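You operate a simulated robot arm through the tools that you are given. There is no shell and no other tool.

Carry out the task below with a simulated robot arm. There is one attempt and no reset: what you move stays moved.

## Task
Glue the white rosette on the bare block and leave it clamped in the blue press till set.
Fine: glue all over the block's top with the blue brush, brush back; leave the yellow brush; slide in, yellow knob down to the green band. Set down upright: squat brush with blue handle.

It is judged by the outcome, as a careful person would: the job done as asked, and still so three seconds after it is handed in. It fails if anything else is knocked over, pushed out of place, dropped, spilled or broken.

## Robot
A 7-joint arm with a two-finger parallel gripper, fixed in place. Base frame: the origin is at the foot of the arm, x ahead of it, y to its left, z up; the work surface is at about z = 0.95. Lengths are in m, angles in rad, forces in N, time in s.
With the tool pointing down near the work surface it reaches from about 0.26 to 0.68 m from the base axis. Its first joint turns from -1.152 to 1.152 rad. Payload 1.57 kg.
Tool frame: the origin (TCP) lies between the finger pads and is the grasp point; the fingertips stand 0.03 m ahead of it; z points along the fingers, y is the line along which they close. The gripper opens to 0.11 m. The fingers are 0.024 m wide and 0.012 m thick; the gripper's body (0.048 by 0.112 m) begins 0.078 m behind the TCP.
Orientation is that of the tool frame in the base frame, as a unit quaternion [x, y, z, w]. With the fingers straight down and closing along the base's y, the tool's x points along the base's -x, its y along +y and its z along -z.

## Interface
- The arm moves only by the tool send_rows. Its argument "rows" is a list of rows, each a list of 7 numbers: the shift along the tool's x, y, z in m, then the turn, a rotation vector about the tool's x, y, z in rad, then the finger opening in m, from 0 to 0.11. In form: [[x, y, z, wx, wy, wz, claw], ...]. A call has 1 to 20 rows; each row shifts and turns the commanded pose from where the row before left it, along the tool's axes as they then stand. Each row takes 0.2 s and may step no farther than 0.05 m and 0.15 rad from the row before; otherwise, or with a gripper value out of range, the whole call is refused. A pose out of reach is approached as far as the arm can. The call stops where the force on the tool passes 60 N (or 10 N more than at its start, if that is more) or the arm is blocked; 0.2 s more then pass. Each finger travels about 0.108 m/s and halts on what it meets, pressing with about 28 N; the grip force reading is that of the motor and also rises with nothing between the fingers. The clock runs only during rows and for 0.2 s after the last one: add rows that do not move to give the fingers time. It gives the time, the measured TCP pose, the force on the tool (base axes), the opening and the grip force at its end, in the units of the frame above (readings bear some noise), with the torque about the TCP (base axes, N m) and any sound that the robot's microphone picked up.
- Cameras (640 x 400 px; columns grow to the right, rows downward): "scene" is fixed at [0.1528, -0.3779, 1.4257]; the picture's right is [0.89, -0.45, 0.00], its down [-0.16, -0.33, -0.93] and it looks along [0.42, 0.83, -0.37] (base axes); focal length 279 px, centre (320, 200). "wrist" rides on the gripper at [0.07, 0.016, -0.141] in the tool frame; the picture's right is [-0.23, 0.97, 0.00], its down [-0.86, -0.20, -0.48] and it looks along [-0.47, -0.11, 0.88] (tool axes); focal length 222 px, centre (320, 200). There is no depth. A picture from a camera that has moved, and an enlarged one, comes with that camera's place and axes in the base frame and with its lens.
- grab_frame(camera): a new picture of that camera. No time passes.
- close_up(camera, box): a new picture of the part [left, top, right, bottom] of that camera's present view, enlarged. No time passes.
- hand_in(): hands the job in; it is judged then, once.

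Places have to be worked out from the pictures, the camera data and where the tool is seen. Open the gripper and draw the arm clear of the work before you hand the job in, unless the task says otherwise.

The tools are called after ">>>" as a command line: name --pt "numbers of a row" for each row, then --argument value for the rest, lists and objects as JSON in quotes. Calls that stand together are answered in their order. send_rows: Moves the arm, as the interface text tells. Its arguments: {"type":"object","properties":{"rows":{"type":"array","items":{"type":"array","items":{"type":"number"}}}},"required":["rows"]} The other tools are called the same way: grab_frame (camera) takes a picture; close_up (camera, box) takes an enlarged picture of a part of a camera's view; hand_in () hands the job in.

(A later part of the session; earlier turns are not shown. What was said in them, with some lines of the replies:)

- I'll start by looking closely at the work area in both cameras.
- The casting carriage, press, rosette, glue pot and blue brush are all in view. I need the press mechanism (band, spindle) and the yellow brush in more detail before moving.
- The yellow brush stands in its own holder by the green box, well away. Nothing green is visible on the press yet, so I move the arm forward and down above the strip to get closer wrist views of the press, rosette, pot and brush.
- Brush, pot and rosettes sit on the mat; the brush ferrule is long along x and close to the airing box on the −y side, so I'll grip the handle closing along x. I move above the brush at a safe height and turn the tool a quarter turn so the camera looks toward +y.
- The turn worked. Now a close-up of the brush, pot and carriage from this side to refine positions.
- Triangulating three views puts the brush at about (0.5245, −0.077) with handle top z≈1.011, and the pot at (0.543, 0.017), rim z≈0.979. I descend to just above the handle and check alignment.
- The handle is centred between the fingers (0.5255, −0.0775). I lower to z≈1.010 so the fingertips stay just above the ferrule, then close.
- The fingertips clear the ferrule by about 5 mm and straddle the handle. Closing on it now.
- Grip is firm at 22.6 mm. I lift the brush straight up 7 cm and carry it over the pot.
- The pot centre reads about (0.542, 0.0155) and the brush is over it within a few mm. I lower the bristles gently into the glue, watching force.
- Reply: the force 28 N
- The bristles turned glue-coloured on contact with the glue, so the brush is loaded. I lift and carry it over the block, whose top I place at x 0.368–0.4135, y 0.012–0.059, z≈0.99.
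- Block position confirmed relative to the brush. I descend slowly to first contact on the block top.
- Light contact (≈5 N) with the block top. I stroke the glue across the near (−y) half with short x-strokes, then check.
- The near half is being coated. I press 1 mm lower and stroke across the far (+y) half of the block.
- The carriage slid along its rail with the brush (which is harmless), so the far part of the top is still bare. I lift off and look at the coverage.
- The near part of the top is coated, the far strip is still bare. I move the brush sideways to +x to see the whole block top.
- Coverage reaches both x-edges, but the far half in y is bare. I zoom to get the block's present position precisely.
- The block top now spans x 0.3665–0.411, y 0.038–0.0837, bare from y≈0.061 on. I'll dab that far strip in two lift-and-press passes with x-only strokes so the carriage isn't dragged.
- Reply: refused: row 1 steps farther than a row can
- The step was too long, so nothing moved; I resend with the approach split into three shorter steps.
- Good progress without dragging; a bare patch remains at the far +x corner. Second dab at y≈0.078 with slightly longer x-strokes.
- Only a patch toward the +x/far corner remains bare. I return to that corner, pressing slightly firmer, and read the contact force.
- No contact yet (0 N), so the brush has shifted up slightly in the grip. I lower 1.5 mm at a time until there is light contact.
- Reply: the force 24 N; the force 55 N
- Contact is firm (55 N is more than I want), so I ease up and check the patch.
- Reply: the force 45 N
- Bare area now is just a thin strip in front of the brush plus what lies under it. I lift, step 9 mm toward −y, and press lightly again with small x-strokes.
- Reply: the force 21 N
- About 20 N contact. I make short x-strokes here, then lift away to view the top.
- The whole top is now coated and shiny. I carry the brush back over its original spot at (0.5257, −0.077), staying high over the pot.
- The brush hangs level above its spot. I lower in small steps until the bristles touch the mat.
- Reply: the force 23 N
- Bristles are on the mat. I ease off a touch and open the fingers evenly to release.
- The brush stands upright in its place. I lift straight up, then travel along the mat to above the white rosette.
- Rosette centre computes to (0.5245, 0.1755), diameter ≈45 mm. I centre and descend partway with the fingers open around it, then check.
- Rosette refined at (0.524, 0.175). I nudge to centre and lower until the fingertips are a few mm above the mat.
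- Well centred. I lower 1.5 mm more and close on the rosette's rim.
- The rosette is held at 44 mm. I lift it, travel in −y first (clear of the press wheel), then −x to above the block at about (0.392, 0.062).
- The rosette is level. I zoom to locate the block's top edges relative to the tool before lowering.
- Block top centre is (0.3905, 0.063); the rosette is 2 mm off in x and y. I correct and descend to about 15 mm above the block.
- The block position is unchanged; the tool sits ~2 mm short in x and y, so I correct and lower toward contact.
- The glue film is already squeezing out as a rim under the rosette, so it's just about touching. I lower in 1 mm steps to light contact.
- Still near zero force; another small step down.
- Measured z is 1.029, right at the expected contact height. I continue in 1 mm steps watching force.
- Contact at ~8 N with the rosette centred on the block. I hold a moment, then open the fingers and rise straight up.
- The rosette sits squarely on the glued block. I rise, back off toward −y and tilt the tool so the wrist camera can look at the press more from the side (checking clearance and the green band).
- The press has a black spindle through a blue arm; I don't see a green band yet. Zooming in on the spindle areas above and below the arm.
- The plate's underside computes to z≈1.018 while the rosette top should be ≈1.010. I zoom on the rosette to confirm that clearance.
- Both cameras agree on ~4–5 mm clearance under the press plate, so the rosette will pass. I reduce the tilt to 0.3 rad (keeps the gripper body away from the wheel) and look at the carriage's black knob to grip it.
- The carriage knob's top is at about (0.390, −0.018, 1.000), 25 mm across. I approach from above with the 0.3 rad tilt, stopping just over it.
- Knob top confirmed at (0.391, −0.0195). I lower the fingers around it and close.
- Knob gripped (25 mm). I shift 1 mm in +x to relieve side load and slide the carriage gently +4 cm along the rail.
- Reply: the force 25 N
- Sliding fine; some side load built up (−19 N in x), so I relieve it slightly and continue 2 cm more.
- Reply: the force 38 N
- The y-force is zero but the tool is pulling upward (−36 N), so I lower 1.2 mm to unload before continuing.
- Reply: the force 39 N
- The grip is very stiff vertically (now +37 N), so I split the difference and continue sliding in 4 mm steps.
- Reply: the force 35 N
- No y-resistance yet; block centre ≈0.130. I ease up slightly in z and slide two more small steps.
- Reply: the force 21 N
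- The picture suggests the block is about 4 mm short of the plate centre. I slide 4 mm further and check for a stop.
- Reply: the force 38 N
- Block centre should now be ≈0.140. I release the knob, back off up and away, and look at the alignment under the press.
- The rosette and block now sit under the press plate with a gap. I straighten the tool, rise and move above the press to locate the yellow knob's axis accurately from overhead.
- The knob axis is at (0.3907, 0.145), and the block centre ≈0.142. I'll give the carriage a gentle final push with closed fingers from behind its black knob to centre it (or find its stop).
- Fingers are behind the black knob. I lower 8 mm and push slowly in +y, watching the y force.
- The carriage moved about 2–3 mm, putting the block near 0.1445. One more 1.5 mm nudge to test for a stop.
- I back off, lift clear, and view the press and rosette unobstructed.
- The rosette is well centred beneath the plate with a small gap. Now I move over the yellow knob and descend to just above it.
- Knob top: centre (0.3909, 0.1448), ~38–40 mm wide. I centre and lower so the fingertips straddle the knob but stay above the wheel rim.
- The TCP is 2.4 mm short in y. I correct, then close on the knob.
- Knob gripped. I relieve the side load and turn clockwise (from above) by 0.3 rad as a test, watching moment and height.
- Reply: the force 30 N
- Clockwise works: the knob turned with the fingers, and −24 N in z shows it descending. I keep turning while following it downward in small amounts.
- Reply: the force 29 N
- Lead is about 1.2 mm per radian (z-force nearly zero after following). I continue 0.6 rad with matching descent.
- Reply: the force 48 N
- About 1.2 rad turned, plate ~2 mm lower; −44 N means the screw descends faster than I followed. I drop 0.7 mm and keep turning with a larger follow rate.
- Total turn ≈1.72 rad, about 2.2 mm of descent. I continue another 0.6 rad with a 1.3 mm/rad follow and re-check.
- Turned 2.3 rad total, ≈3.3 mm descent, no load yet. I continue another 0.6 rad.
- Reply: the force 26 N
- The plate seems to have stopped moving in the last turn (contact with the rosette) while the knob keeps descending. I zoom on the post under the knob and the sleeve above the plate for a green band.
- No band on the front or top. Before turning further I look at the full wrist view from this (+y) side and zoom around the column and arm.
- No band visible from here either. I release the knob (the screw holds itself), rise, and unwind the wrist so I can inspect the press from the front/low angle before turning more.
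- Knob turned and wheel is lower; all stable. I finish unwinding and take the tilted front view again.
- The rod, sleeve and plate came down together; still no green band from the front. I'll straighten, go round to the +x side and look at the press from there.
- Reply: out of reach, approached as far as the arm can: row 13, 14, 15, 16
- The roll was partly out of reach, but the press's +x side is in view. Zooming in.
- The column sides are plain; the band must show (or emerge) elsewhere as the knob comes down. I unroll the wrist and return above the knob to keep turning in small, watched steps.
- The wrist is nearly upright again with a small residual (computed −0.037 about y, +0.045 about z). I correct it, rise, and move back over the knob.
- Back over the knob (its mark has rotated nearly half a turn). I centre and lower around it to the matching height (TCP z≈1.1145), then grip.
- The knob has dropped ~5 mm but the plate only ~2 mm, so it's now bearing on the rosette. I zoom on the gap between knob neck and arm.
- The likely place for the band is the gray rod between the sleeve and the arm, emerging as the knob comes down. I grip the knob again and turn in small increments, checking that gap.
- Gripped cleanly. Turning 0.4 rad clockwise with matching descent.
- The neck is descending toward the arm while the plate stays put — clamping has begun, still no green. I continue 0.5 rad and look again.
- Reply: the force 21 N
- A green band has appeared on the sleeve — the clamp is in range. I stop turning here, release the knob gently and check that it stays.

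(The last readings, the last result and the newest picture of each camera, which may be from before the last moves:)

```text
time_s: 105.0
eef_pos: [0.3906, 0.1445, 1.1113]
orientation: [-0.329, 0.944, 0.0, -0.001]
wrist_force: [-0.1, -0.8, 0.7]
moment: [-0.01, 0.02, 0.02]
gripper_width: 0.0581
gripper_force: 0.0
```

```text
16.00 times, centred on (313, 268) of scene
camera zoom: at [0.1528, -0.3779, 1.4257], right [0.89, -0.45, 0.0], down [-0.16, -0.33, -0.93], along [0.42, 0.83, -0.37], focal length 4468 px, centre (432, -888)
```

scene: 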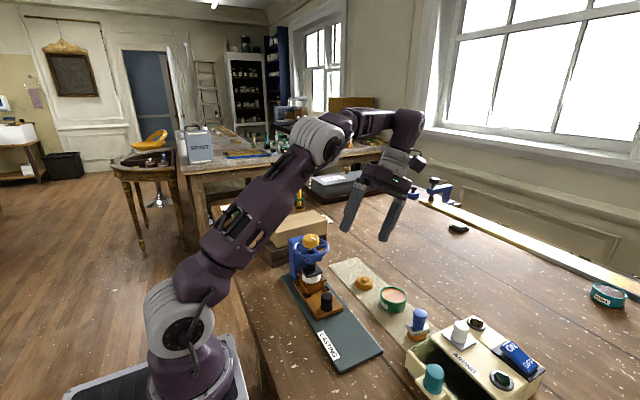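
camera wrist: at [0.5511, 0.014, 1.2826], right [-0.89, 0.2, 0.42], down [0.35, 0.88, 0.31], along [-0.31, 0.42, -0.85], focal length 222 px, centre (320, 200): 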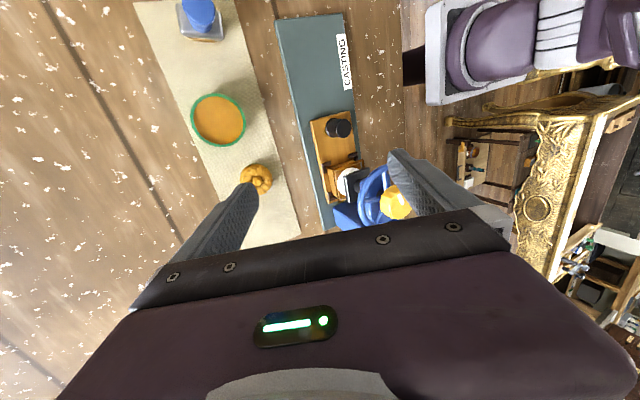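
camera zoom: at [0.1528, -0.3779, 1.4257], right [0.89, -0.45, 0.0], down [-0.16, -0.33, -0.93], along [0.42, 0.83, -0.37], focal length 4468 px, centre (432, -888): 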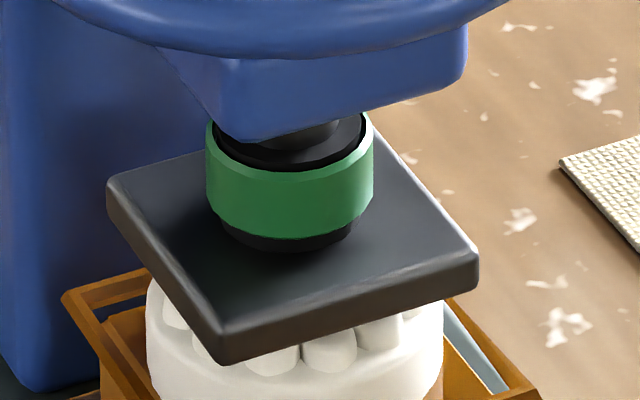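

The band stays on after release. I rise straight up clear of the knob, then retreat and recheck everything.

>>> send_rows --pt "0 0 -0.02 0 0 0 0.058" --pt "0 0 -0.04 0 0 0 0.058" --pt "0 0 -0.045 0 0 0 0.07" --pt "0 0 -0.045 0 0 0 0.08" --pt "0 0 -0.03 0 0 0 0.08" --pt "0 0 0 0 0 0.1 0.08" --pt "0 0 0 0 0 0.14 0.08" --pt "0 0 0 0 0 0.14 0.08" --pt "0 0 0 0 0 0.14 0.08" --pt "0 0 0 0 0 0.14 0.08" --pt "0 -0.04 0 0 0 0 0.08" --pt "0 -0.04 0 0 0 0 0.08" --pt "0 0 0 0 0 0 0.08"

>>> grab_frame --camera "scene"

>>> grab_frame --camera "wrist"

>>> close_up --camera "scene" --box '[280, 220, 350, 320]'

>>> close_up --camera "scene" --box '[340, 270, 450, 350]'

```text
time_s: 107.8
eef_pos: [0.391, 0.0666, 1.2917]
orientation: [-0.005, 1.0, -0.001, -0.001]
wrist_force: [0.1, 0.2, 0.1]
moment: [0.01, -0.03, 0.01]
gripper_width: 0.0801
gripper_force: 0.0
```

```text
taken
```

scene: 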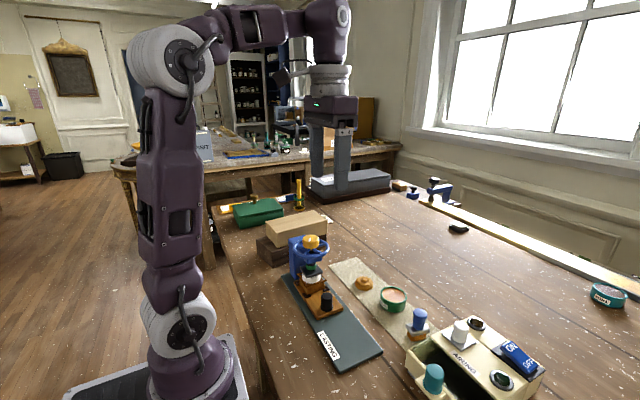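

```text
taken
camera wrist: at [0.3228, 0.0824, 1.4324], right [0.22, 0.98, 0.0], down [0.86, -0.19, 0.48], along [0.47, -0.11, -0.88], focal length 222 px, centre (320, 200)
```

wrist: 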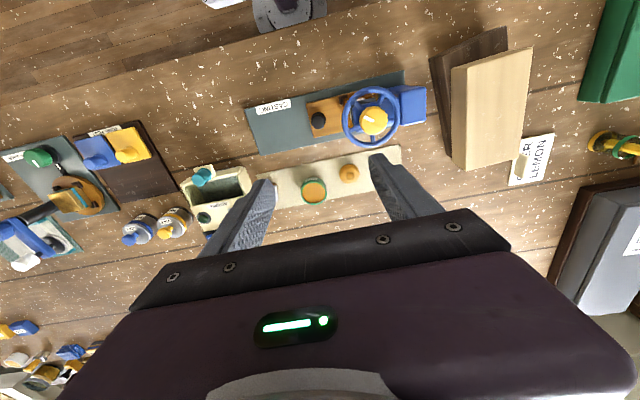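

```text
4.00 times, centred on (315, 270) of scene
camera zoom: at [0.1528, -0.3779, 1.4257], right [0.89, -0.45, 0.0], down [-0.16, -0.33, -0.93], along [0.42, 0.83, -0.37], focal length 1117 px, centre (340, -80)
```

zoom: 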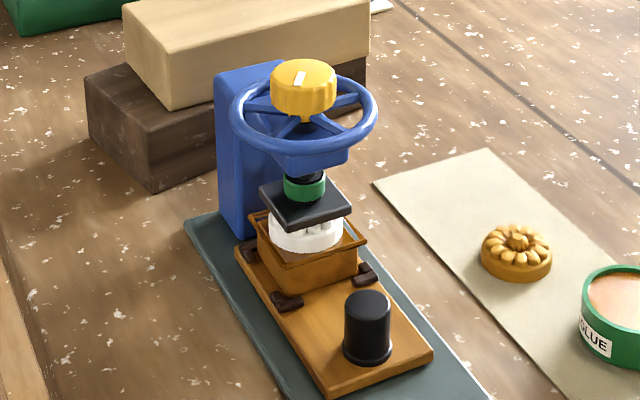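

```text
5.00 times, centred on (395, 310) of scene
camera zoom: at [0.1528, -0.3779, 1.4257], right [0.89, -0.45, 0.0], down [-0.16, -0.33, -0.93], along [0.42, 0.83, -0.37], focal length 1396 px, centre (-55, -350)
```

zoom: 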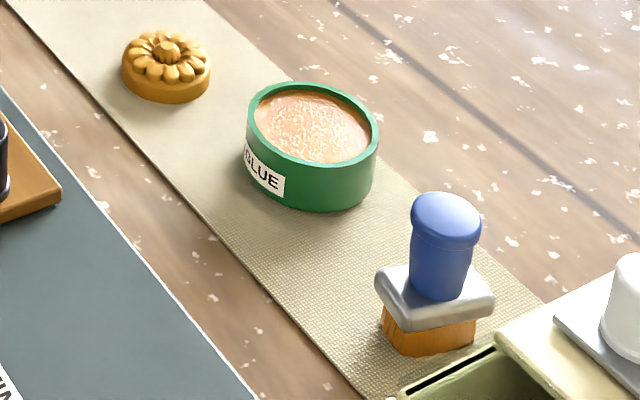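

All is in order: rosette clamped under the plate with the green band showing, blue brush upright at its original spot, pot, orange rosette and yellow brush untouched. I wait a few seconds to make sure the clamp holds.

>>> send_rows --pt "0 0 0 0 0 0 0.08" --pt "0 0 0 0 0 0 0.08" --pt "0 0 0 0 0 0 0.08" --pt "0 0 0 0 0 0 0.08" --pt "0 0 0 0 0 0 0.08" --pt "0 0 0 0 0 0 0.08" --pt "0 0 0 0 0 0 0.08" --pt "0 0 0 0 0 0 0.08" --pt "0 0 0 0 0 0 0.08" --pt "0 0 0 0 0 0 0.08" --pt "0 0 0 0 0 0 0.08" --pt "0 0 0 0 0 0 0.08" --pt "0 0 0 0 0 0 0.08" --pt "0 0 0 0 0 0 0.08" --pt "0 0 0 0 0 0 0.08" --pt "0 0 0 0 0 0 0.08" --pt "0 0 0 0 0 0 0.08" --pt "0 0 0 0 0 0 0.08" --pt "0 0 0 0 0 0 0.08" --pt "0 0 0 0 0 0 0.08"

>>> close_up --camera "scene" --box '[285, 230, 340, 300]'

>>> close_up --camera "scene" --box '[210, 160, 420, 300]'

```text
time_s: 112.0
eef_pos: [0.3914, 0.0674, 1.2924]
orientation: [-0.006, 1.0, 0.0, -0.001]
wrist_force: [0.0, 0.8, 0.5]
moment: [0.0, 0.03, 0.0]
gripper_width: 0.0798
gripper_force: 0.0
```

```text
5.71 times, centred on (312, 265) of scene
camera zoom: at [0.1528, -0.3779, 1.4257], right [0.89, -0.45, 0.0], down [-0.16, -0.33, -0.93], along [0.42, 0.83, -0.37], focal length 1596 px, centre (363, -171)
```

zoom: 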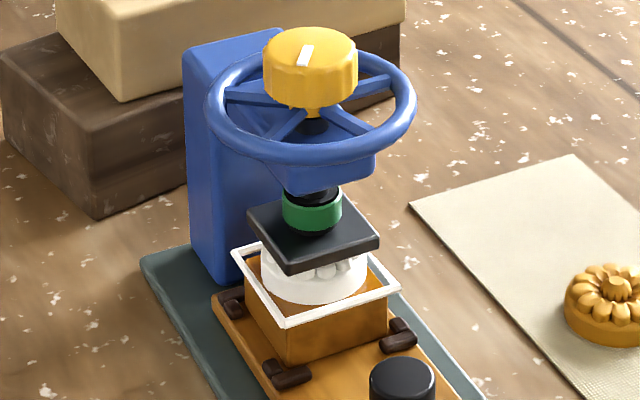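

```text
2.86 times, centred on (315, 230) of scene
camera zoom: at [0.1528, -0.3779, 1.4257], right [0.89, -0.45, 0.0], down [-0.16, -0.33, -0.93], along [0.42, 0.83, -0.37], focal length 798 px, centre (334, 114)
```

zoom: 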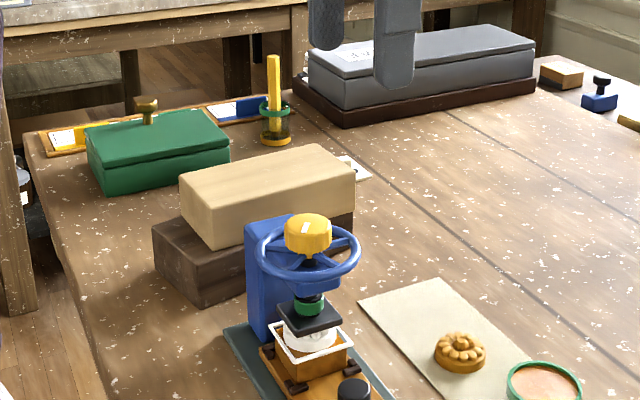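

The squeezed-out glue bead has turned white (set), the green band is still showing, and the gripper is open and clear of the work. Handing in.

>>> hand_in

```text
The job is handed in.
```

The white rosette is glued to the bare block and clamped in the blue press, and the job is handed in. When I handed in, the green band was showing. The squeezed-out glue had turned white, which I take to mean it has set.

- **Glue:** the whole block top was coated with the blue brush. The carriage slid a little during the first pass, so I finished with short dabs.
- **Blue brush:** it is standing upright, within about a pixel of its starting place in the camera view.
- **Press:** the carriage is slid in with the rosette centred under the plate. I turned the yellow knob down until the green band appeared, then stopped. The band was still showing several seconds after I let go.
- **Force:** the brush briefly pressed on the block at up to 55 N, and the tool pulled or pushed on the carriage knob at up to about 37 N. I saw no damage from either.
- **Everything else:** the yellow brush, glue pot and orange rosette were not moved, apart from dipping the brush in the pot. Nothing was knocked over or spilled that I could see.
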